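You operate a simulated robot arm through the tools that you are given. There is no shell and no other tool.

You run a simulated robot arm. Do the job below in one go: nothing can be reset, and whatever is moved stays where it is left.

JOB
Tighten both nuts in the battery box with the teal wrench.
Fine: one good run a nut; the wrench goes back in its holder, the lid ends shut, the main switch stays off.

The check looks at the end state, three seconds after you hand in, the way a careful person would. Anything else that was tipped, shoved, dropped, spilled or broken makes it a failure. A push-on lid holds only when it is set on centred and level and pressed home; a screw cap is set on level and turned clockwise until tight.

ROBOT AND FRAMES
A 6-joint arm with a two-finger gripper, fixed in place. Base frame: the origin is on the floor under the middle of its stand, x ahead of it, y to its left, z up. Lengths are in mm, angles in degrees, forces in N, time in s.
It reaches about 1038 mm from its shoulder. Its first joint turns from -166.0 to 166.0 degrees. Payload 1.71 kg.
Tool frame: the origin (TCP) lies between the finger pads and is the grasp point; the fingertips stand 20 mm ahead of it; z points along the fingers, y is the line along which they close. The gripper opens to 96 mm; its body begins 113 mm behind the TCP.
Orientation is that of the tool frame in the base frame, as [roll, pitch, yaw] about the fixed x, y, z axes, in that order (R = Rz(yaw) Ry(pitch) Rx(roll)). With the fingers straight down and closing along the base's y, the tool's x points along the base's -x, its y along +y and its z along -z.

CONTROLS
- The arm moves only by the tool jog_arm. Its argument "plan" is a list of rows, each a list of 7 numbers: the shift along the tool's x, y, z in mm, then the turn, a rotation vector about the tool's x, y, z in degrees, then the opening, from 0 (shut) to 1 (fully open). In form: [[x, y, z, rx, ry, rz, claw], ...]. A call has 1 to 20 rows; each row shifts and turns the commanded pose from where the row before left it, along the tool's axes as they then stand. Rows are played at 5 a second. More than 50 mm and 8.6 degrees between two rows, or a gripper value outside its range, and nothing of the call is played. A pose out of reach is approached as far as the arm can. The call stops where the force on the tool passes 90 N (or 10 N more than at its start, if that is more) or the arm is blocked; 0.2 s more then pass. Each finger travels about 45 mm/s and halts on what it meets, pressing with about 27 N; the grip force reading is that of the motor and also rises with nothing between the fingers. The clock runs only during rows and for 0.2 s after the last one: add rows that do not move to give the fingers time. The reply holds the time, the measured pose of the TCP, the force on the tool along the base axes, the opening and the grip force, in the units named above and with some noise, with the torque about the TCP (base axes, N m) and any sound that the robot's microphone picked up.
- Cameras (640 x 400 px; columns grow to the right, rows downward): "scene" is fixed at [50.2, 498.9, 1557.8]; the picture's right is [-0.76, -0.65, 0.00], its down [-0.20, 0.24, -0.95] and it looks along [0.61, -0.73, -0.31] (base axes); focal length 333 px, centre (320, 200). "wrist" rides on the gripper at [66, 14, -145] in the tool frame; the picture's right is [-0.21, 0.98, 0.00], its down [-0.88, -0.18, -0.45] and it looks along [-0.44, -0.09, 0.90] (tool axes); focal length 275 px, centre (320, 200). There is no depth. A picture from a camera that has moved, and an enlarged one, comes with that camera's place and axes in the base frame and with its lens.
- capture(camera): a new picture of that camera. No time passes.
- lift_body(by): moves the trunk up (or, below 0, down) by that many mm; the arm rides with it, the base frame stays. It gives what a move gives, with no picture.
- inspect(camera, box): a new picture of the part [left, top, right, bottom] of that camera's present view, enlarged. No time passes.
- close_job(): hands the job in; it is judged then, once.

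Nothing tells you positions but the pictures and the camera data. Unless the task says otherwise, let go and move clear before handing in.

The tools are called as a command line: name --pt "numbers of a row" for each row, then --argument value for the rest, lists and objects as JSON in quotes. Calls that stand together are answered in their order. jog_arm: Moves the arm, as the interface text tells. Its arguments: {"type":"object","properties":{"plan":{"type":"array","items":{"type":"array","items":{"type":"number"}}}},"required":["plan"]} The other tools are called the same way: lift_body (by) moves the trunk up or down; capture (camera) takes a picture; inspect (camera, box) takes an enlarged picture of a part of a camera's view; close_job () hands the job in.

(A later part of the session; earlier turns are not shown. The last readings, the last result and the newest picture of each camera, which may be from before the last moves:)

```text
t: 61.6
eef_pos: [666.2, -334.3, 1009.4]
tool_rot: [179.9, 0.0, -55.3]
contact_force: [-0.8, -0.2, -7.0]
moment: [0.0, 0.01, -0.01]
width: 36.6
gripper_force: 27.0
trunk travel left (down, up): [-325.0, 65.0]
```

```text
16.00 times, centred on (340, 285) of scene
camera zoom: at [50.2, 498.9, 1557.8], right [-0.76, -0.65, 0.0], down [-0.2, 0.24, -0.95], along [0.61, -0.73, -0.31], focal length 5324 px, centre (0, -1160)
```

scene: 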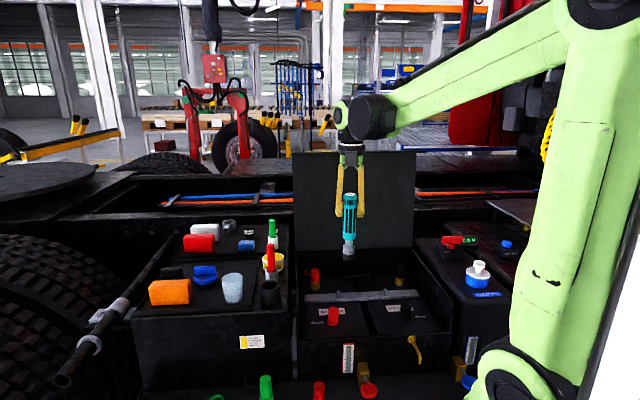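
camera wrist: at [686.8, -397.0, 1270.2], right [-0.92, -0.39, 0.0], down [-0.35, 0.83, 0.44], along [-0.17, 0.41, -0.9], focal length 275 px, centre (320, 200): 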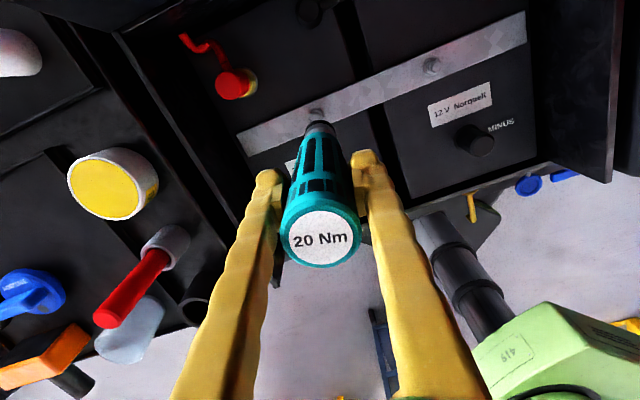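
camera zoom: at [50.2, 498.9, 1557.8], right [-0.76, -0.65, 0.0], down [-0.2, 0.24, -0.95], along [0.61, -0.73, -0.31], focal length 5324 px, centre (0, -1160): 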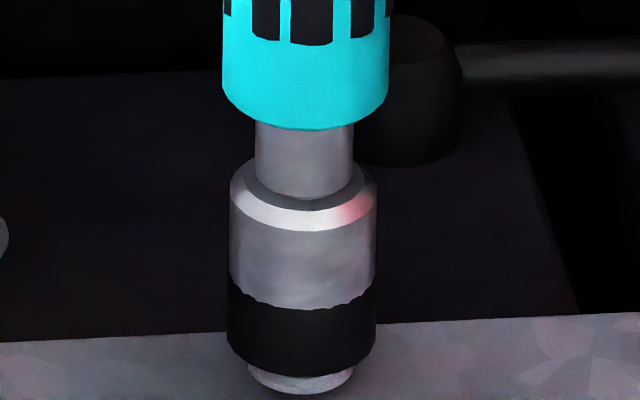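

jog_arm --pt "0 0 1 0 0 0 0" --pt "0 0 1 0 0 0 0" --pt "0 0 1 0 0 0 0" --pt "0 0 0 0 0 0 0"

inspect --camera "scene" --box '[325, 275, 355, 295]'

```text
t: 62.6
eef_pos: [666.9, -333.5, 1007.0]
tool_rot: [179.9, 0.0, -55.3]
contact_force: [0.1, -0.9, -8.1]
moment: [-0.07, -0.03, -0.02]
width: 36.4
gripper_force: 26.8
trunk travel left (down, up): [-325.0, 65.0]
```

```text
16.00 times, centred on (340, 285) of scene
camera zoom: at [50.2, 498.9, 1557.8], right [-0.76, -0.65, 0.0], down [-0.2, 0.24, -0.95], along [0.61, -0.73, -0.31], focal length 5324 px, centre (0, -1160)
```

zoom: 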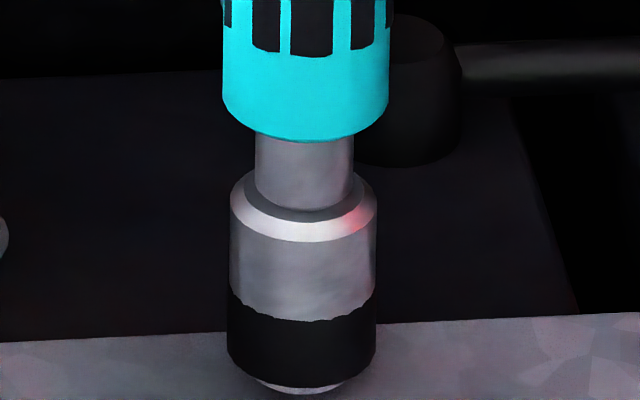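

jog_arm --pt "0 0 1 0 0 0 0" --pt "0 0 1 0 0 0 0" --pt "0 0 1 0 0 0 0" --pt "0 0 0 0 0 0 0"

inspect --camera "scene" --box '[325, 275, 355, 295]'

```text
t: 63.6
eef_pos: [665.6, -334.1, 1004.4]
tool_rot: [179.8, 0.0, -55.2]
contact_force: [-2.2, 2.0, -5.2]
moment: [0.03, 0.41, -0.03]
width: 36.3
gripper_force: 26.7
trunk travel left (down, up): [-325.0, 65.0]
```

```text
16.00 times, centred on (340, 285) of scene
camera zoom: at [50.2, 498.9, 1557.8], right [-0.76, -0.65, 0.0], down [-0.2, 0.24, -0.95], along [0.61, -0.73, -0.31], focal length 5324 px, centre (0, -1160)
```

zoom: 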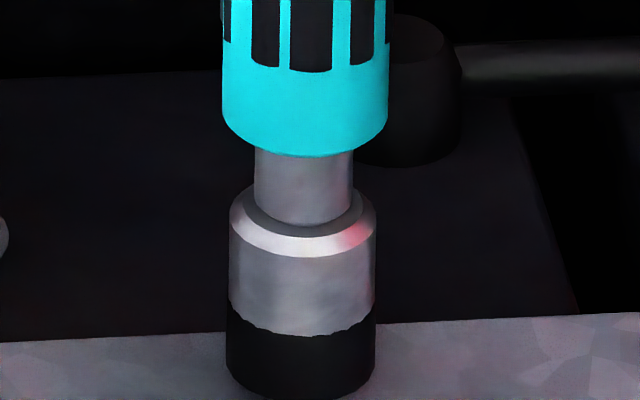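

First light touch inside the socket. I'll shift half a millimetre forward and settle it on.

jog_arm --pt "-0.5 0.1 0 0 0 0 0" --pt "0 0 1 0 0 0 0" --pt "0 0 1 0 0 0 0" --pt "0 0 0 0 0 0 0"

inspect --camera "scene" --box '[325, 275, 355, 295]'

```text
t: 64.6
eef_pos: [665.5, -333.8, 1001.6]
tool_rot: [179.9, -0.1, -55.3]
contact_force: [1.7, -1.9, 11.0]
moment: [-0.14, -0.36, -0.23]
width: 36.6
gripper_force: 27.5
trunk travel left (down, up): [-325.0, 65.0]
```

```text
16.00 times, centred on (340, 285) of scene
camera zoom: at [50.2, 498.9, 1557.8], right [-0.76, -0.65, 0.0], down [-0.2, 0.24, -0.95], along [0.61, -0.73, -0.31], focal length 5324 px, centre (0, -1160)
```

zoom: 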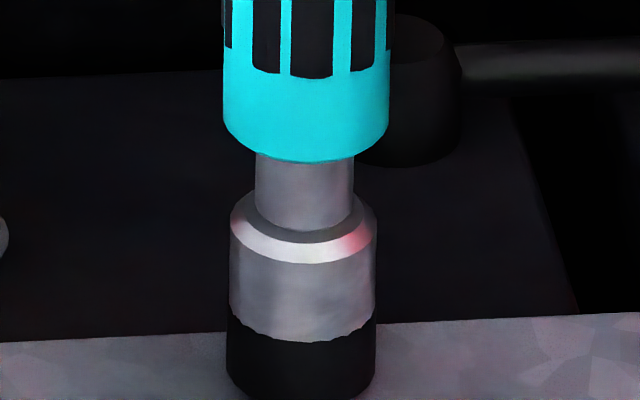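

The socket has slid fully over the hex and rests on the nut with about 18 N. I'll start turning clockwise gently and watch the torque and sound.

jog_arm --pt "0 0 0 0 0 3 0" --pt "0 0 0 0 0 3 0" --pt "0 0 0 0 0 3 0" --pt "0 0 0 0 0 3 0"

capture --camera "wrist"

```text
t: 65.6
eef_pos: [664.9, -333.1, 1001.7]
tool_rot: [179.9, -0.1, -67.3]
contact_force: [-0.8, -1.0, -2.1]
moment: [-0.02, 0.05, -0.07]
width: 36.1
gripper_force: 27.4
trunk travel left (down, up): [-325.0, 65.0]
```

```text
taken
camera wrist: at [678.4, -399.6, 1145.6], right [-0.98, -0.19, 0.0], down [-0.17, 0.88, 0.44], along [-0.09, 0.44, -0.9], focal length 275 px, centre (320, 200)
```

wrist: 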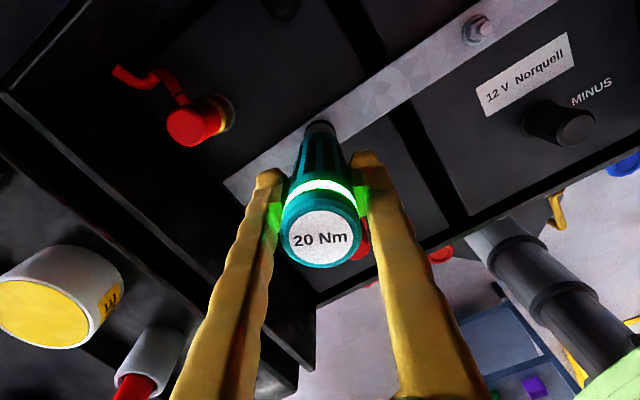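

A green ring has lit up on the wrench, so it has an indicator light. I'll look at it closely before doing anything else.

inspect --camera "wrist" --box '[260, 110, 380, 280]'

inspect --camera "scene" --box '[310, 230, 370, 300]'

inspect --camera "scene" --box '[325, 275, 355, 295]'

```text
2.35 times, centred on (320, 195) of wrist
camera zoom: at [678.4, -399.6, 1145.6], right [-0.98, -0.19, 0.0], down [-0.17, 0.88, 0.44], along [-0.09, 0.44, -0.9], focal length 648 px, centre (320, 212)
```

zoom: 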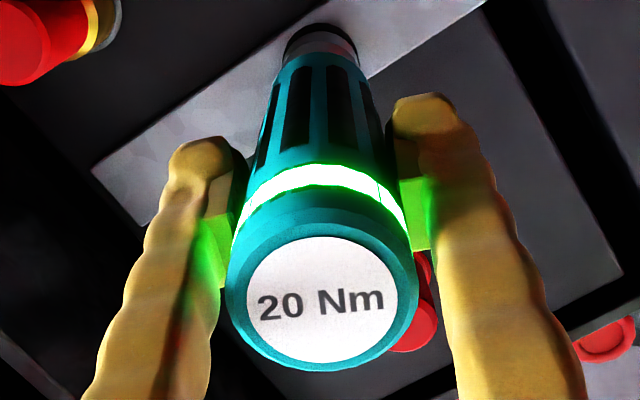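

```text
5.71 times, centred on (340, 265) of scene
camera zoom: at [50.2, 498.9, 1557.8], right [-0.76, -0.65, 0.0], down [-0.2, 0.24, -0.95], along [0.61, -0.73, -0.31], focal length 1902 px, centre (206, -171)
```

zoom: 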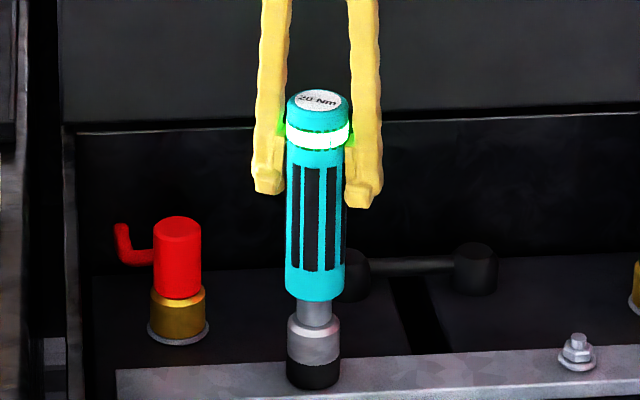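

```text
16.00 times, centred on (340, 285) of scene
camera zoom: at [50.2, 498.9, 1557.8], right [-0.76, -0.65, 0.0], down [-0.2, 0.24, -0.95], along [0.61, -0.73, -0.31], focal length 5324 px, centre (0, -1160)
```

zoom: 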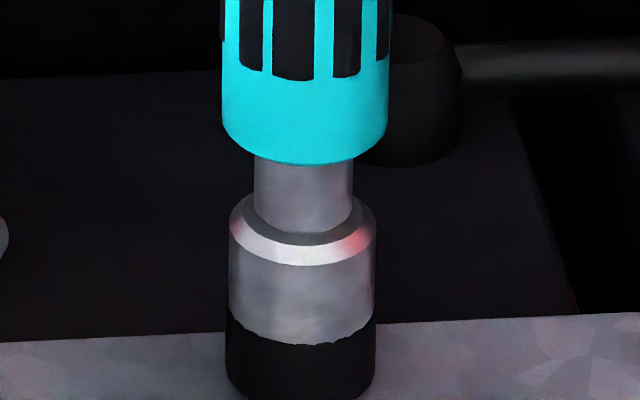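

The band near the wrench's top now glows green, either a running light or a good-run light. I'll hold still briefly and see whether it changes or a sound comes.

jog_arm --pt "0 0 0 0 0 0 0" --pt "0 0 0 0 0 0 0"

inspect --camera "wrist" --box '[260, 110, 380, 280]'

inspect --camera "scene" --box '[310, 230, 370, 300]'

```text
t: 66.2
eef_pos: [666.0, -332.7, 1001.1]
tool_rot: [179.9, -0.1, -67.4]
contact_force: [-0.9, 0.9, -7.2]
moment: [-0.02, -0.01, -0.03]
width: 36.4
gripper_force: 26.9
trunk travel left (down, up): [-325.0, 65.0]
```

```text
2.35 times, centred on (320, 195) of wrist
camera zoom: at [678.8, -399.6, 1145.5], right [-0.98, -0.19, 0.0], down [-0.17, 0.88, 0.44], along [-0.09, 0.44, -0.9], focal length 648 px, centre (320, 212)
```

zoom: 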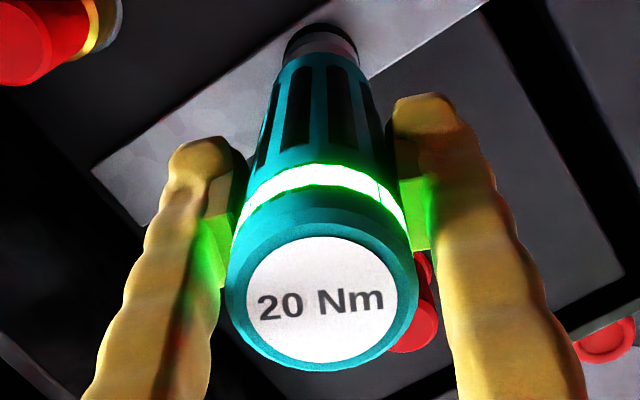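

```text
5.71 times, centred on (340, 265) of scene
camera zoom: at [50.2, 498.9, 1557.8], right [-0.76, -0.65, 0.0], down [-0.2, 0.24, -0.95], along [0.61, -0.73, -0.31], focal length 1902 px, centre (206, -171)
```

zoom: 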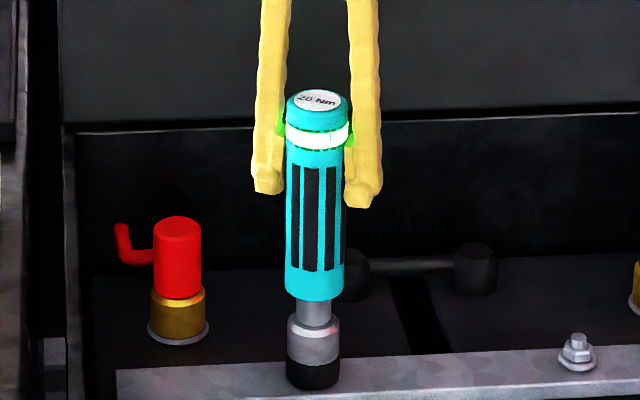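

The contact force has gone to just the wrench's weight and the light stays green, so the nut seems to have been run down. I'll lift straight off and compare the nut with its earlier picture.

jog_arm --pt "0 0 -3 0 0 0 0" --pt "0 0 -5 0 0 0 0" --pt "0 0 -10 0 0 0 0" --pt "0 0 -15 0 0 0 0" --pt "0 0 -20 0 0 0 0" --pt "0 0 -20 0 0 0 0" --pt "0 0 0 0 0 0 0"

inspect --camera "scene" --box '[300, 280, 350, 312]'

inspect --camera "scene" --box '[300, 180, 400, 300]'

inspect --camera "scene" --box '[350, 280, 420, 325]'

inspect --camera "wrist" --box '[240, 60, 400, 280]'

```text
t: 67.8
eef_pos: [666.3, -333.4, 1074.6]
tool_rot: [179.9, -0.1, -67.3]
contact_force: [-0.4, 0.0, -6.8]
moment: [-0.01, 0.01, 0.01]
width: 36.2
gripper_force: 27.3
trunk travel left (down, up): [-325.0, 65.0]
```

```text
12.50 times, centred on (325, 296) of scene
camera zoom: at [50.2, 498.9, 1557.8], right [-0.76, -0.65, 0.0], down [-0.2, 0.24, -0.95], along [0.61, -0.73, -0.31], focal length 4160 px, centre (258, -1000)
```

zoom: 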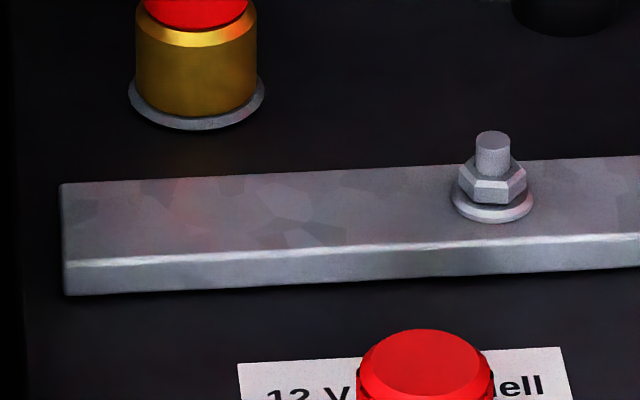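

```text
3.33 times, centred on (350, 240) of scene
camera zoom: at [50.2, 498.9, 1557.8], right [-0.76, -0.65, 0.0], down [-0.2, 0.24, -0.95], along [0.61, -0.73, -0.31], focal length 1109 px, centre (220, 67)
```

zoom: 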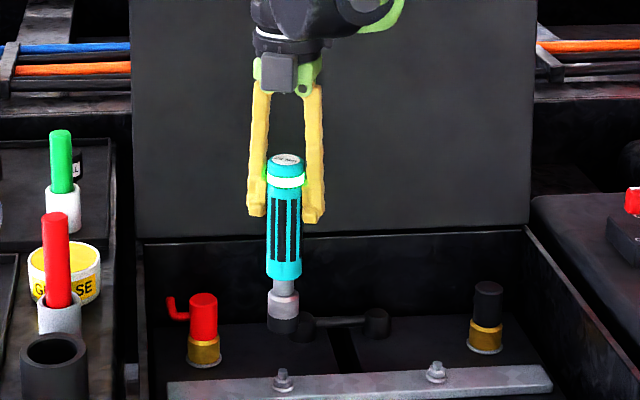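

```text
8.89 times, centred on (385, 302) of scene
camera zoom: at [50.2, 498.9, 1557.8], right [-0.76, -0.65, 0.0], down [-0.2, 0.24, -0.95], along [0.61, -0.73, -0.31], focal length 2958 px, centre (-258, -711)
```

zoom: 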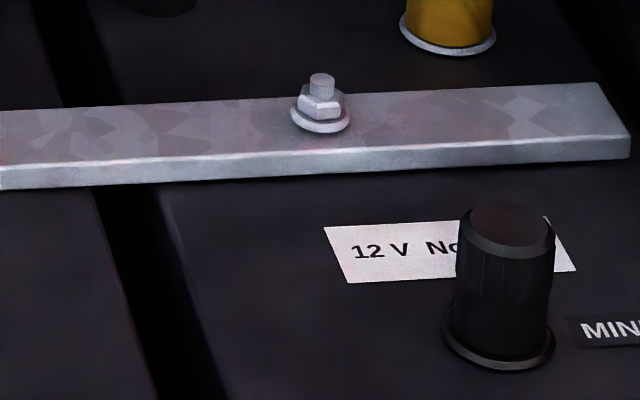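

```text
1.82 times, centred on (320, 170) of wrist
camera zoom: at [679.4, -399.5, 1218.6], right [-0.98, -0.19, 0.0], down [-0.17, 0.88, 0.44], along [-0.09, 0.44, -0.9], focal length 500 px, centre (320, 254)
```

zoom: 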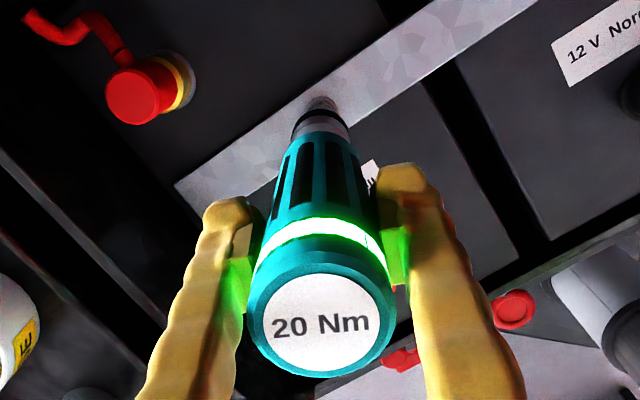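

Nut 1 has clearly been driven down (more stud shows above it) and the green light marks a good run. Next I'll carry the wrench to nut 2, near (548, -452).

jog_arm --pt "0 0 -20 0 0 0 0" --pt "16 39 0 0 0 0 0" --pt "16 39 0 0 0 0 0" --pt "16 39 0 0 0 0 0" --pt "16 39 0 0 0 0 0" --pt "0 0 0 0 0 0 0"

capture --camera "wrist"

inspect --camera "wrist" --box '[270, 80, 370, 180]'

inspect --camera "scene" --box '[340, 230, 440, 310]'

```text
t: 69.2
eef_pos: [548.5, -455.9, 1095.2]
tool_rot: [180.0, 0.0, -67.2]
contact_force: [-0.6, 0.2, -6.7]
moment: [-0.01, -0.03, -0.03]
width: 36.1
gripper_force: 27.4
trunk travel left (down, up): [-325.0, 65.0]
```

```text
taken
camera wrist: at [560.5, -521.1, 1239.0], right [-0.98, -0.19, 0.0], down [-0.17, 0.88, 0.44], along [-0.09, 0.44, -0.9], focal length 275 px, centre (320, 200)
```

wrist: 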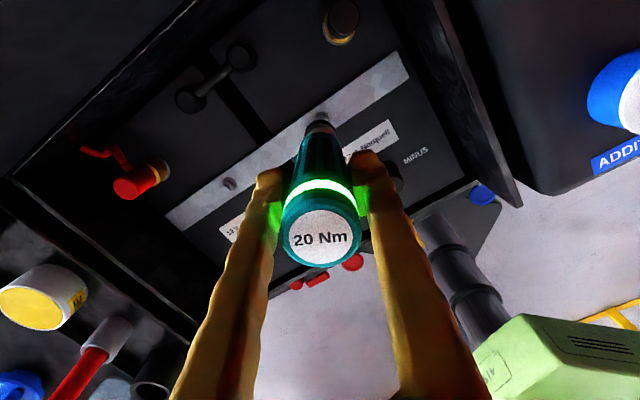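

```text
4.00 times, centred on (320, 130) of wrist
camera zoom: at [560.5, -521.1, 1239.0], right [-0.98, -0.19, 0.0], down [-0.17, 0.88, 0.44], along [-0.09, 0.44, -0.9], focal length 1101 px, centre (320, 480)
```

zoom: 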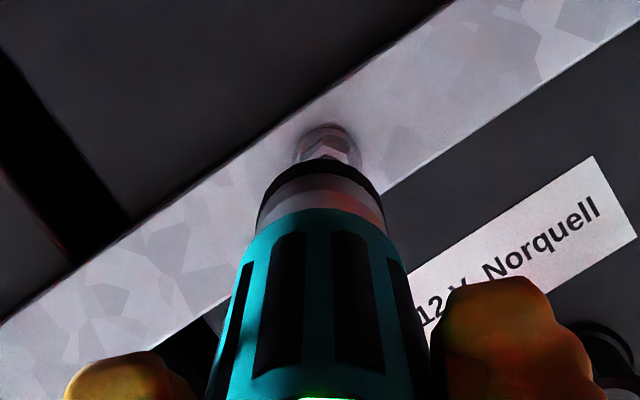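

```text
5.00 times, centred on (390, 270) of scene
camera zoom: at [50.2, 498.9, 1557.8], right [-0.76, -0.65, 0.0], down [-0.2, 0.24, -0.95], along [0.61, -0.73, -0.31], focal length 1664 px, centre (-30, -150)
```

zoom: 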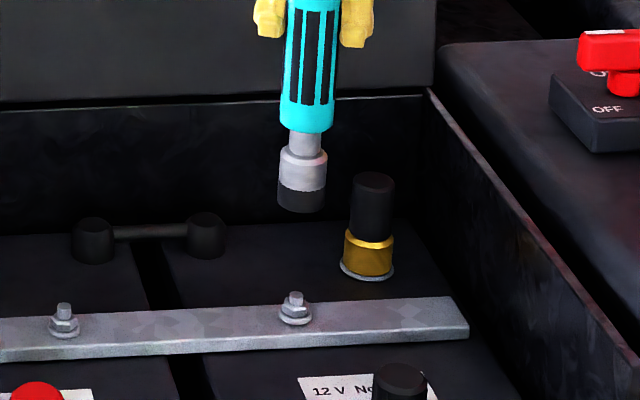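

Nut 2 is about 2 mm off the socket axis. I'll correct and lower in stages as before.

jog_arm --pt "-1.5 2.2 0 0 0 0 0" --pt "0 0 20 0 0 0 0" --pt "0 0 20 0 0 0 0" --pt "0 0 15 0 0 0 0" --pt "0 0 0 0 0 0 0"

inspect --camera "wrist" --box '[270, 80, 370, 180]'

inspect --camera "scene" --box '[370, 270, 400, 300]'

```text
t: 70.4
eef_pos: [544.5, -453.7, 1040.1]
tool_rot: [179.8, 0.0, -67.4]
contact_force: [0.0, 0.5, -7.1]
moment: [-0.05, -0.03, 0.02]
width: 36.2
gripper_force: 27.2
trunk travel left (down, up): [-325.0, 65.0]
```

```text
4.00 times, centred on (320, 130) of wrist
camera zoom: at [557.3, -519.0, 1184.3], right [-0.98, -0.19, 0.0], down [-0.17, 0.88, 0.44], along [-0.09, 0.44, -0.9], focal length 1101 px, centre (320, 480)
```

zoom: 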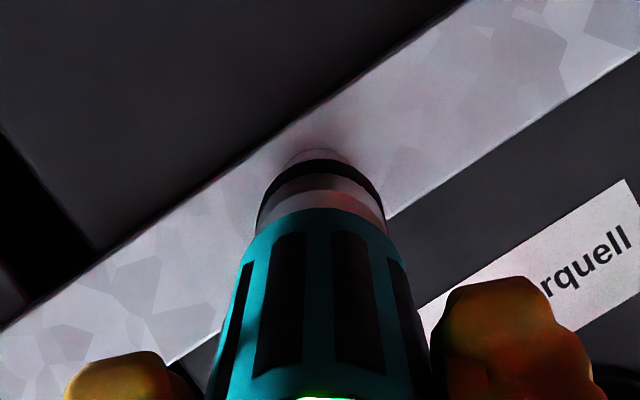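

```text
13.33 times, centred on (385, 285) of scene
camera zoom: at [50.2, 498.9, 1557.8], right [-0.76, -0.65, 0.0], down [-0.2, 0.24, -0.95], along [0.61, -0.73, -0.31], focal length 4437 px, centre (-547, -933)
```

zoom: 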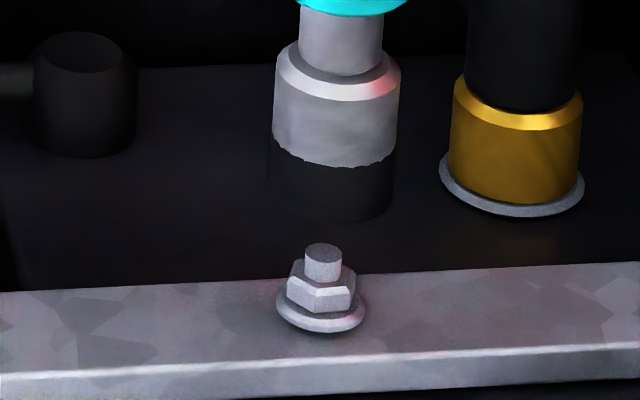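

Aligned within about half a millimetre. I'll continue down to just above the hex.

jog_arm --pt "0.2 0 6 0 0 0 0" --pt "0 0 6 0 0 0 0" --pt "0 0 6 0 0 0 0" --pt "0 0 0 0 0 0 0"

inspect --camera "scene" --box '[370, 275, 400, 295]'

```text
t: 71.4
eef_pos: [544.8, -452.8, 1021.8]
tool_rot: [179.8, 0.0, -67.3]
contact_force: [-0.2, 0.3, -7.7]
moment: [-0.04, 0.01, 0.02]
width: 36.3
gripper_force: 26.2
trunk travel left (down, up): [-325.0, 65.0]
```

```text
16.00 times, centred on (385, 285) of scene
camera zoom: at [50.2, 498.9, 1557.8], right [-0.76, -0.65, 0.0], down [-0.2, 0.24, -0.95], along [0.61, -0.73, -0.31], focal length 5324 px, centre (-720, -1160)
```

zoom: 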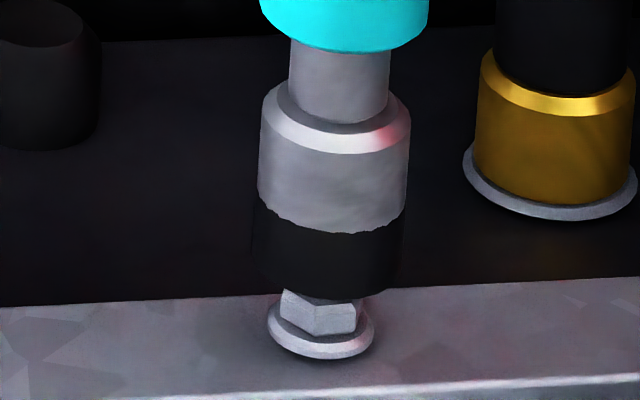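

jog_arm --pt "0 0 3 0 0 0 0" --pt "0 0 3 0 0 0 0" --pt "0 0 3 0 0 0 0" --pt "0 0 2 0 0 0 0" --pt "0 0 2 0 0 0 0" --pt "0 0 0 0 0 0 0"

inspect --camera "scene" --box '[370, 275, 400, 295]'

```text
t: 72.8
eef_pos: [543.7, -453.2, 1010.1]
tool_rot: [179.8, 0.0, -67.4]
contact_force: [-0.9, -1.0, -7.0]
moment: [-0.01, -0.02, -0.01]
width: 36.2
gripper_force: 27.4
trunk travel left (down, up): [-325.0, 65.0]
```

```text
16.00 times, centred on (385, 285) of scene
camera zoom: at [50.2, 498.9, 1557.8], right [-0.76, -0.65, 0.0], down [-0.2, 0.24, -0.95], along [0.61, -0.73, -0.31], focal length 5324 px, centre (-720, -1160)
```

zoom: 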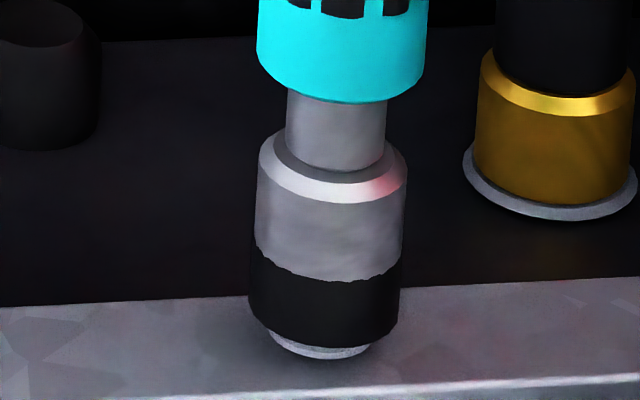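

jog_arm --pt "0 0 1.5 0 0 0 0" --pt "0 0 1.5 0 0 0 0" --pt "0 0 1 0 0 0 0" --pt "0 0 1 0 0 0 0" --pt "0 0 0 0 0 0 0"

inspect --camera "scene" --box '[350, 230, 410, 300]'

```text
t: 74.0
eef_pos: [545.2, -453.6, 1005.1]
tool_rot: [-180.0, -0.1, -67.3]
contact_force: [1.0, 0.0, -4.0]
moment: [-0.21, -0.15, 0.01]
width: 36.1
gripper_force: 26.9
trunk travel left (down, up): [-325.0, 65.0]
```

```text
5.71 times, centred on (380, 265) of scene
camera zoom: at [50.2, 498.9, 1557.8], right [-0.76, -0.65, 0.0], down [-0.2, 0.24, -0.95], along [0.61, -0.73, -0.31], focal length 1902 px, centre (-23, -171)
```

zoom: 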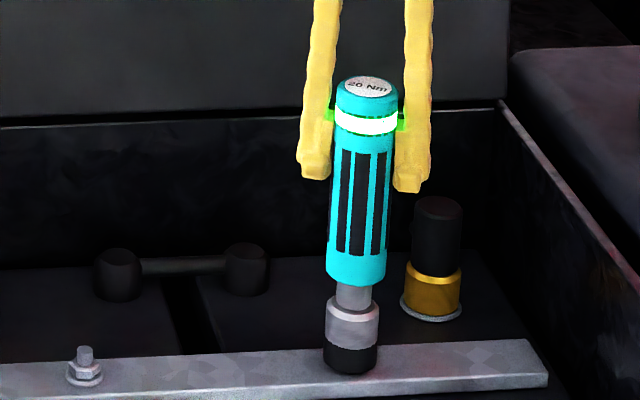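

Contact is starting. Two more 1 mm steps, as with nut 1.

jog_arm --pt "0 0 1 0 0 0 0" --pt "0 0 0 0 0 0 0"

inspect --camera "wrist" --box '[240, 60, 400, 280]'

```text
t: 74.6
eef_pos: [544.5, -453.5, 1003.1]
tool_rot: [179.7, -0.2, -67.3]
contact_force: [1.9, -3.6, -3.9]
moment: [-0.57, -0.53, -0.06]
width: 36.3
gripper_force: 27.1
trunk travel left (down, up): [-325.0, 65.0]
```

```text
1.82 times, centred on (320, 170) of wrist
camera zoom: at [557.3, -518.8, 1147.4], right [-0.98, -0.19, 0.0], down [-0.17, 0.88, 0.44], along [-0.09, 0.43, -0.9], focal length 500 px, centre (320, 254)
```

zoom: 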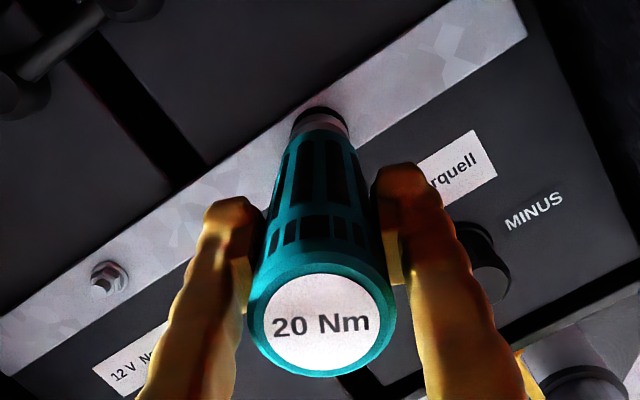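

The light has gone out, so the wrench has sensed the new nut. A slight side load shows; I'll shift 0.5 mm toward the back to relieve it and seat it.

jog_arm --pt "0.5 -0.2 0 0 0 0 0" --pt "0 0 1 0 0 0 0" --pt "0 0 0 0 0 0 0"

inspect --camera "wrist" --box '[240, 60, 400, 280]'

inspect --camera "scene" --box '[370, 275, 400, 295]'

```text
t: 75.4
eef_pos: [545.8, -453.0, 1003.8]
tool_rot: [180.0, 0.0, -67.2]
contact_force: [-2.6, 1.8, -0.7]
moment: [0.16, 0.32, -0.1]
width: 36.2
gripper_force: 27.0
trunk travel left (down, up): [-325.0, 65.0]
```

```text
1.82 times, centred on (320, 170) of wrist
camera zoom: at [557.6, -518.8, 1146.5], right [-0.98, -0.19, 0.0], down [-0.17, 0.88, 0.44], along [-0.09, 0.44, -0.9], focal length 500 px, centre (320, 254)
```

zoom: 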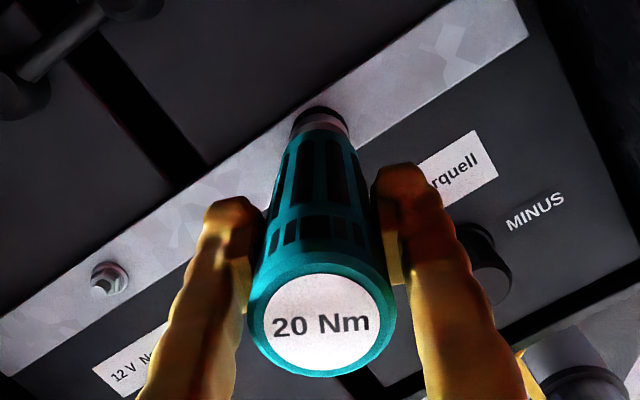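

```text
16.00 times, centred on (385, 285) of scene
camera zoom: at [50.2, 498.9, 1557.8], right [-0.76, -0.65, 0.0], down [-0.2, 0.24, -0.95], along [0.61, -0.73, -0.31], focal length 5324 px, centre (-720, -1160)
```

zoom: 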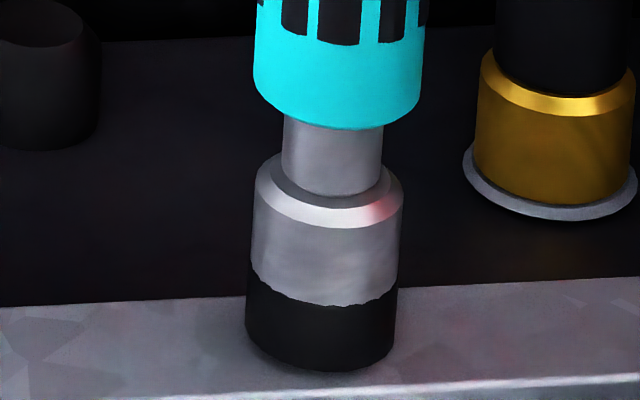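

jog_arm --pt "-0.2 0.1 0 0 0 0 0" --pt "0 0 1 0 0 0 0" --pt "0 0 0 0 0 0 0"

inspect --camera "wrist" --box '[240, 60, 400, 280]'

```text
t: 76.2
eef_pos: [544.1, -453.9, 1001.0]
tool_rot: [179.9, -0.1, -67.3]
contact_force: [0.7, 1.3, 0.3]
moment: [0.06, -0.15, -0.1]
width: 36.2
gripper_force: 26.6
trunk travel left (down, up): [-325.0, 65.0]
```

```text
1.82 times, centred on (320, 170) of wrist
camera zoom: at [557.3, -518.8, 1145.7], right [-0.98, -0.19, 0.0], down [-0.17, 0.88, 0.44], along [-0.09, 0.43, -0.9], focal length 500 px, centre (320, 254)
```

zoom: 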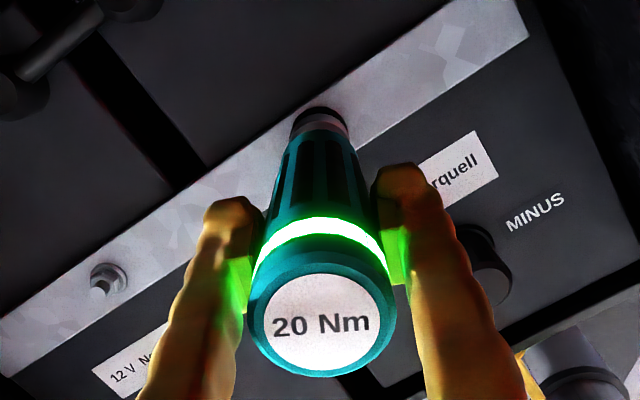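

Green again: a good run on nut 2. I'll lift straight off and check the nut.

jog_arm --pt "0 0 -3 0 0 0 0" --pt "0 0 -5 0 0 0 0" --pt "0 0 -10 0 0 0 0" --pt "0 0 -15 0 0 0 0" --pt "0 0 -20 0 0 0 0" --pt "0 0 -20 0 0 0 0" --pt "0 0 -20 0 0 0 0" --pt "0 0 0 0 0 0 0"

inspect --camera "scene" --box '[350, 280, 420, 325]'

inspect --camera "scene" --box '[300, 280, 350, 312]'

capture --camera "wrist"

capture --camera "scene"

```text
t: 78.0
eef_pos: [544.8, -453.2, 1095.3]
tool_rot: [179.8, -0.1, -67.3]
contact_force: [0.2, 1.0, -7.9]
moment: [-0.03, -0.01, 0.04]
width: 36.0
gripper_force: 26.7
trunk travel left (down, up): [-325.0, 65.0]
```

```text
8.89 times, centred on (385, 302) of scene
camera zoom: at [50.2, 498.9, 1557.8], right [-0.76, -0.65, 0.0], down [-0.2, 0.24, -0.95], along [0.61, -0.73, -0.31], focal length 2958 px, centre (-258, -711)
```

zoom: 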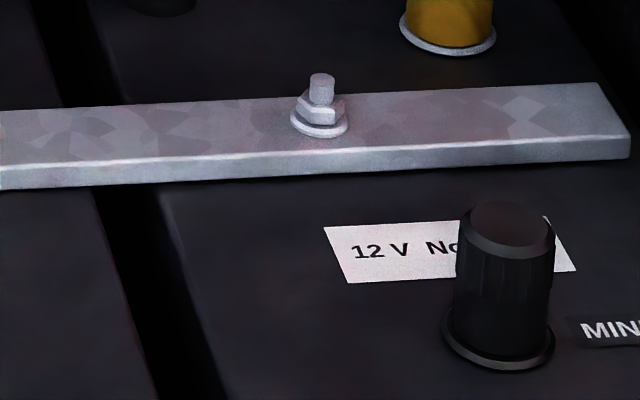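

```text
12.50 times, centred on (325, 296) of scene
camera zoom: at [50.2, 498.9, 1557.8], right [-0.76, -0.65, 0.0], down [-0.2, 0.24, -0.95], along [0.61, -0.73, -0.31], focal length 4160 px, centre (258, -1000)
```

zoom: 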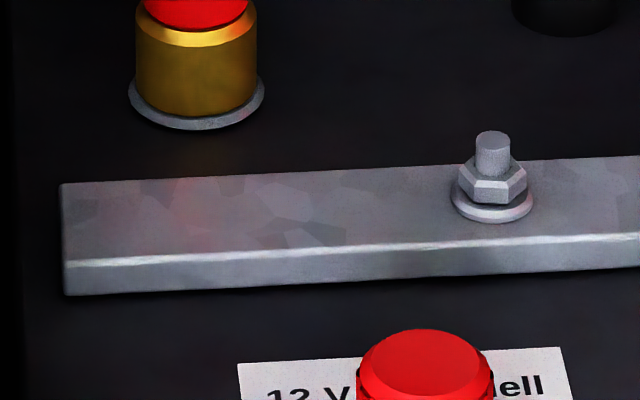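

```text
taken
camera wrist: at [557.5, -518.8, 1239.7], right [-0.98, -0.19, 0.0], down [-0.17, 0.88, 0.44], along [-0.09, 0.44, -0.9], focal length 275 px, centre (320, 200)
```

wrist: 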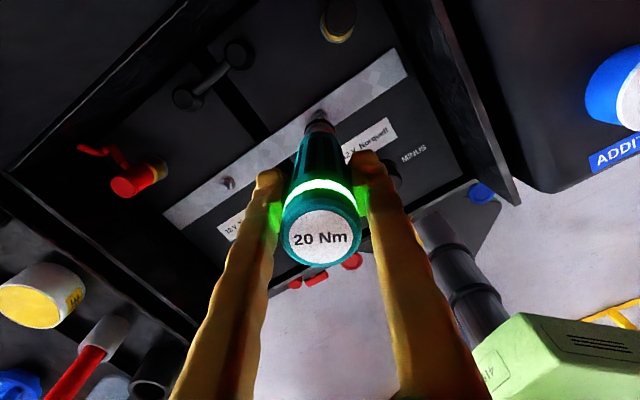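

```text
taken
```

scene: 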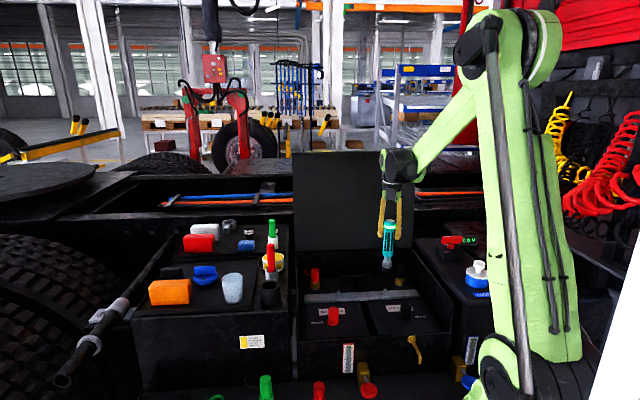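

Both nuts are driven home with good-run lights. Now I'll take the wrench back: up, out to the front, then left along the box to its holder.

jog_arm --pt "0 0 -39 0 0 0 0" --pt "0 0 -39 0 0 0 0" --pt "0 0 -39 0 0 0 0" --pt "0 0 -39 0 0 0 0" --pt "-38.5 14.7 0 0 0 0 0" --pt "-38.5 14.7 0 0 0 0 0" --pt "-38.5 14.7 0 0 0 0 0" --pt "-38.5 14.7 0 0 0 0 0" --pt "0 0 0 0 0 0 0"

jog_arm --pt "-15.7 -41.2 0 0 0 0 0" --pt "-15.7 -41.2 0 0 0 0 0" --pt "-15.7 -41.2 0 0 0 0 0" --pt "-15.7 -41.2 0 0 0 0 0" --pt "-15.7 -41.2 0 0 0 0 0" --pt "-15.7 -41.2 0 0 0 0 0" --pt "-15.7 -41.2 0 0 0 0 0" --pt "-15.7 -41.2 0 0 0 0 0" --pt "-15.7 -41.2 0 0 0 0 0" --pt "0 0 0 0 0 -6.5 0" --pt "0 0 0 0 0 -6.5 0" --pt "0 0 0 0 0 -6.5 0" --pt "0 0 0 0 0 -6.6 0" --pt "0 0 0 0 0 0 0"

capture --camera "wrist"

capture --camera "scene"

```text
t: 80.0
eef_pos: [431.2, -332.9, 1249.0]
tool_rot: [179.9, -0.1, -67.2]
contact_force: [-0.1, 2.0, -6.3]
moment: [-0.08, -0.03, 0.0]
width: 36.5
gripper_force: 27.0
trunk travel left (down, up): [-325.0, 65.0]
```

```text
t: 83.0
eef_pos: [718.9, -61.1, 1248.7]
tool_rot: [179.9, -0.1, -41.1]
contact_force: [0.4, 0.6, -6.9]
moment: [0.03, -0.02, 0.0]
width: 36.1
gripper_force: 27.0
trunk travel left (down, up): [-325.0, 65.0]
```

```text
taken
camera wrist: at [758.8, -113.8, 1392.8], right [-0.8, -0.6, 0.0], down [-0.54, 0.72, 0.44], along [-0.27, 0.35, -0.9], focal length 275 px, centre (320, 200)
```

wrist: 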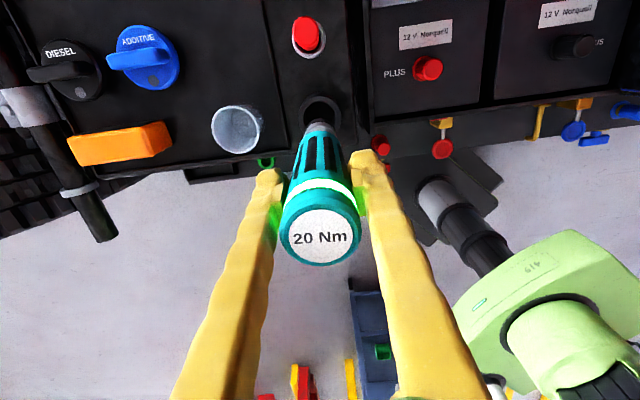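

```text
taken
```

scene: 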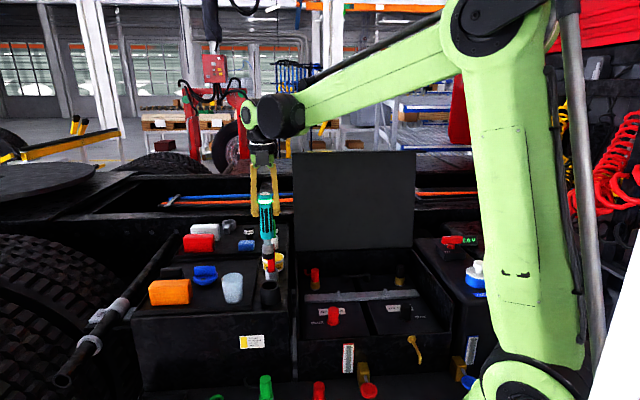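

Back above the holder, about 1 mm from the pick position. I'll zoom in to verify before lowering.

inspect --camera "wrist" --box '[280, 80, 360, 150]'

inspect --camera "scene" --box '[240, 230, 300, 310]'

```text
5.71 times, centred on (320, 115) of wrist
camera zoom: at [758.8, -113.8, 1392.8], right [-0.8, -0.6, 0.0], down [-0.54, 0.72, 0.44], along [-0.27, 0.35, -0.9], focal length 1573 px, centre (320, 686)
```

zoom: 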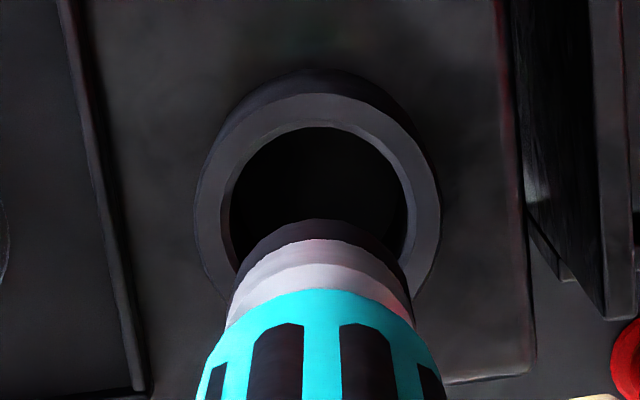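

```text
5.00 times, centred on (270, 270) of scene
camera zoom: at [50.2, 498.9, 1557.8], right [-0.76, -0.65, 0.0], down [-0.2, 0.24, -0.95], along [0.61, -0.73, -0.31], focal length 1664 px, centre (570, -150)
```

zoom: 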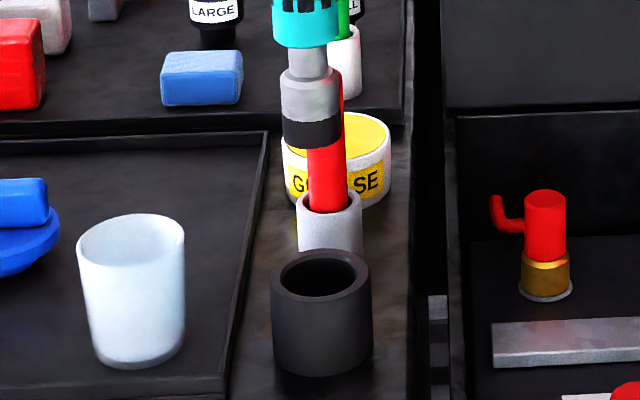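

The socket is centred over the holder within about 1 mm. I'll apply the small correction and lower it in.

jog_arm --pt "1.2 0 0 0 0 0 0" --pt "0 0 25 0 0 0 0" --pt "0 0 25 0 0 0 0" --pt "0 0 25 0 0 0 0" --pt "0 0 15 0 0 0 0" --pt "0 0 0 0 0 0 0"

inspect --camera "scene" --box '[240, 230, 300, 310]'

inspect --camera "wrist" --box '[270, 80, 370, 180]'

```text
t: 84.4
eef_pos: [717.8, -60.7, 1158.8]
tool_rot: [179.7, 0.0, -41.2]
contact_force: [0.3, -0.4, -6.9]
moment: [0.03, -0.02, -0.03]
width: 36.0
gripper_force: 26.9
trunk travel left (down, up): [-325.0, 65.0]
```

```text
5.00 times, centred on (270, 270) of scene
camera zoom: at [50.2, 498.9, 1557.8], right [-0.76, -0.65, 0.0], down [-0.2, 0.24, -0.95], along [0.61, -0.73, -0.31], focal length 1664 px, centre (570, -150)
```

zoom: 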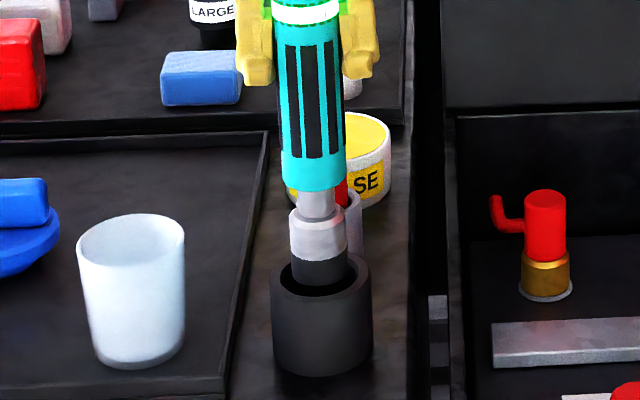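

```text
4.00 times, centred on (320, 130) of wrist
camera zoom: at [759.4, -114.8, 1302.5], right [-0.8, -0.6, 0.0], down [-0.54, 0.72, 0.44], along [-0.27, 0.35, -0.9], focal length 1101 px, centre (320, 480)
```

zoom: 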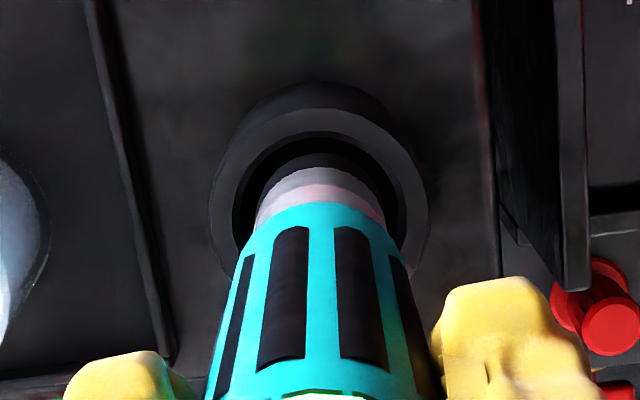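

It's entering the holder cleanly, and the pose matches the pick position. I'll lower the rest gently.

jog_arm --pt "0.2 0 12 0 0 0 0" --pt "0 0 12 0 0 0 0" --pt "0 0 12 0 0 0 0" --pt "0 0 10 0 0 0 0" --pt "0 0 0 0 0 0 0"

jog_arm --pt "0 0 2 0 0 0 0" --pt "0 0 2 0 0 0 0" --pt "0 0 1.5 0 0 0 0" --pt "0 0 0 0 0 0 0"

inspect --camera "scene" --box '[240, 230, 300, 310]'

```text
t: 85.6
eef_pos: [720.4, -60.3, 1112.6]
tool_rot: [179.8, 0.0, -41.1]
contact_force: [0.8, 0.7, -6.4]
moment: [0.0, 0.0, 0.02]
width: 36.1
gripper_force: 26.6
trunk travel left (down, up): [-325.0, 65.0]
```

```text
t: 86.6
eef_pos: [719.8, -60.8, 1107.8]
tool_rot: [179.9, 0.0, -41.1]
contact_force: [0.4, -0.2, -7.1]
moment: [0.04, 0.04, -0.03]
width: 36.2
gripper_force: 27.1
trunk travel left (down, up): [-325.0, 65.0]
```

```text
5.00 times, centred on (270, 270) of scene
camera zoom: at [50.2, 498.9, 1557.8], right [-0.76, -0.65, 0.0], down [-0.2, 0.24, -0.95], along [0.61, -0.73, -0.31], focal length 1664 px, centre (570, -150)
```

zoom: 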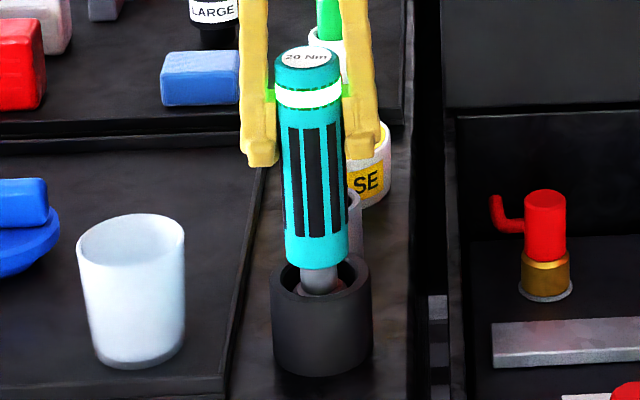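

jog_arm --pt "0 0 1 0 0 0 0" --pt "0 0 1 0 0 0 0" --pt "0 0 0.5 0 0 0 0" --pt "0 0 0 0 0 0 0"

```text
t: 87.6
eef_pos: [719.3, -61.5, 1106.4]
tool_rot: [179.8, -0.1, -41.3]
contact_force: [7.8, -1.9, 31.7]
moment: [0.01, -0.5, 0.03]
width: 36.4
gripper_force: 26.7
trunk travel left (down, up): [-325.0, 65.0]
```

It has bottomed in the holder. I'll ease up 1.5 mm so it rests lightly and then open.

jog_arm --pt "0 0 -0.8 0 0 0 0" --pt "0 0 -0.8 0 0 0 0" --pt "0 0 0 0 0 0 0"

```text
t: 88.4
eef_pos: [719.4, -60.7, 1106.6]
tool_rot: [179.9, -0.1, -41.2]
contact_force: [2.3, 0.3, 7.8]
moment: [0.01, -0.06, 0.02]
width: 36.4
gripper_force: 26.7
trunk travel left (down, up): [-325.0, 65.0]
```

jog_arm --pt "0 0 -0.4 0 0 0 0" --pt "0 0 0 0 0 0 0.45" --pt "0 0 0 0 0 0 0.55" --pt "0 0 0 0 0 0 0.7" --pt "0 0 0 0 0 0 0.85" --pt "0 0 0 0 0 0 1" --pt "0 0 0 0 0 0 1" --pt "0 0 0 0 0 0 1"

capture --camera "wrist"

inspect --camera "scene" --box '[240, 210, 300, 310]'

```text
t: 90.2
eef_pos: [719.4, -61.2, 1107.0]
tool_rot: [179.9, 0.1, -41.1]
contact_force: [-0.4, 0.2, -1.2]
moment: [0.01, 0.01, 0.03]
width: 96.0
gripper_force: 0.0
trunk travel left (down, up): [-325.0, 65.0]
```

```text
taken
camera wrist: at [759.7, -114.4, 1251.2], right [-0.8, -0.6, 0.0], down [-0.54, 0.72, 0.44], along [-0.27, 0.35, -0.9], focal length 275 px, centre (320, 200)
```

wrist: 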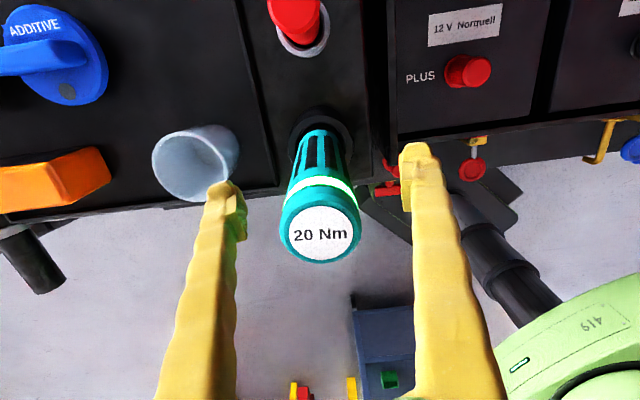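

```text
4.00 times, centred on (270, 260) of scene
camera zoom: at [50.2, 498.9, 1557.8], right [-0.76, -0.65, 0.0], down [-0.2, 0.24, -0.95], along [0.61, -0.73, -0.31], focal length 1331 px, centre (520, -40)
```

zoom: 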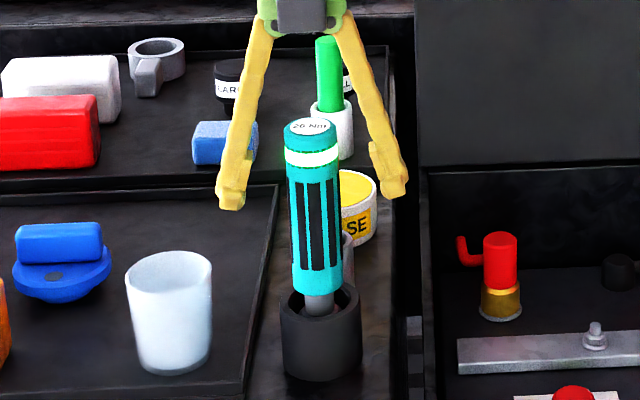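

The wrench stands upright in its holder with the light green. I'll rise clear of it.

jog_arm --pt "0 0 -20 0 0 0 1" --pt "0 0 -40 0 0 0 1" --pt "0 0 -45 0 0 0 1" --pt "0 0 -45 0 0 0 1" --pt "0 0 -45 0 0 0 1" --pt "0 0 0 0 0 0 1"

inspect --camera "scene" --box '[220, 190, 320, 310]'

inspect --camera "wrist" --box '[200, 20, 440, 200]'

```text
t: 91.6
eef_pos: [719.2, -61.3, 1301.4]
tool_rot: [180.0, 0.0, -41.2]
contact_force: [-0.2, 1.2, 0.3]
moment: [0.01, -0.01, 0.01]
width: 96.0
gripper_force: 0.1
trunk travel left (down, up): [-325.0, 65.0]
```

```text
3.33 times, centred on (270, 250) of scene
camera zoom: at [50.2, 498.9, 1557.8], right [-0.76, -0.65, 0.0], down [-0.2, 0.24, -0.95], along [0.61, -0.73, -0.31], focal length 1109 px, centre (487, 33)
```

zoom: 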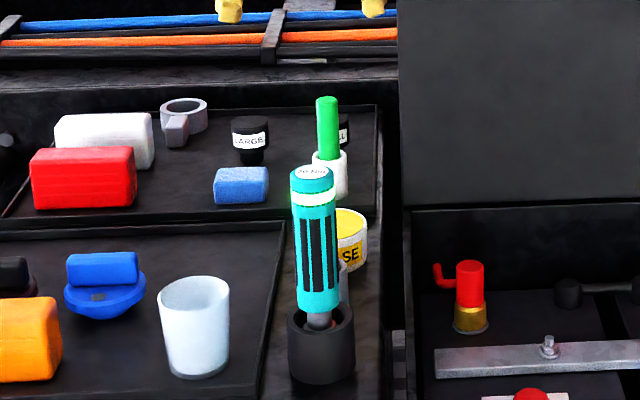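

```text
2.22 times, centred on (320, 110) of wrist
camera zoom: at [760.0, -114.5, 1446.0], right [-0.8, -0.6, 0.0], down [-0.54, 0.72, 0.44], along [-0.27, 0.35, -0.9], focal length 612 px, centre (320, 400)
```

zoom: 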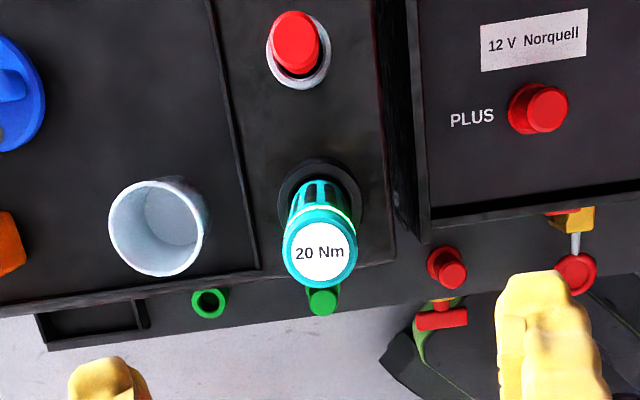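

The wrench is back. For the far reach to the lid handle I'll raise the trunk fully, then go to the waypoint over the box and turn the jaw across the handle direction.

lift_body --by 65

```text
t: 92.6
eef_pos: [720.0, -61.8, 1365.0]
tool_rot: [179.9, -0.1, -41.2]
contact_force: [-0.2, 0.1, -0.3]
moment: [0.03, 0.03, -0.03]
width: 95.9
gripper_force: 0.0
trunk travel left (down, up): [-390.0, 0.0]
```

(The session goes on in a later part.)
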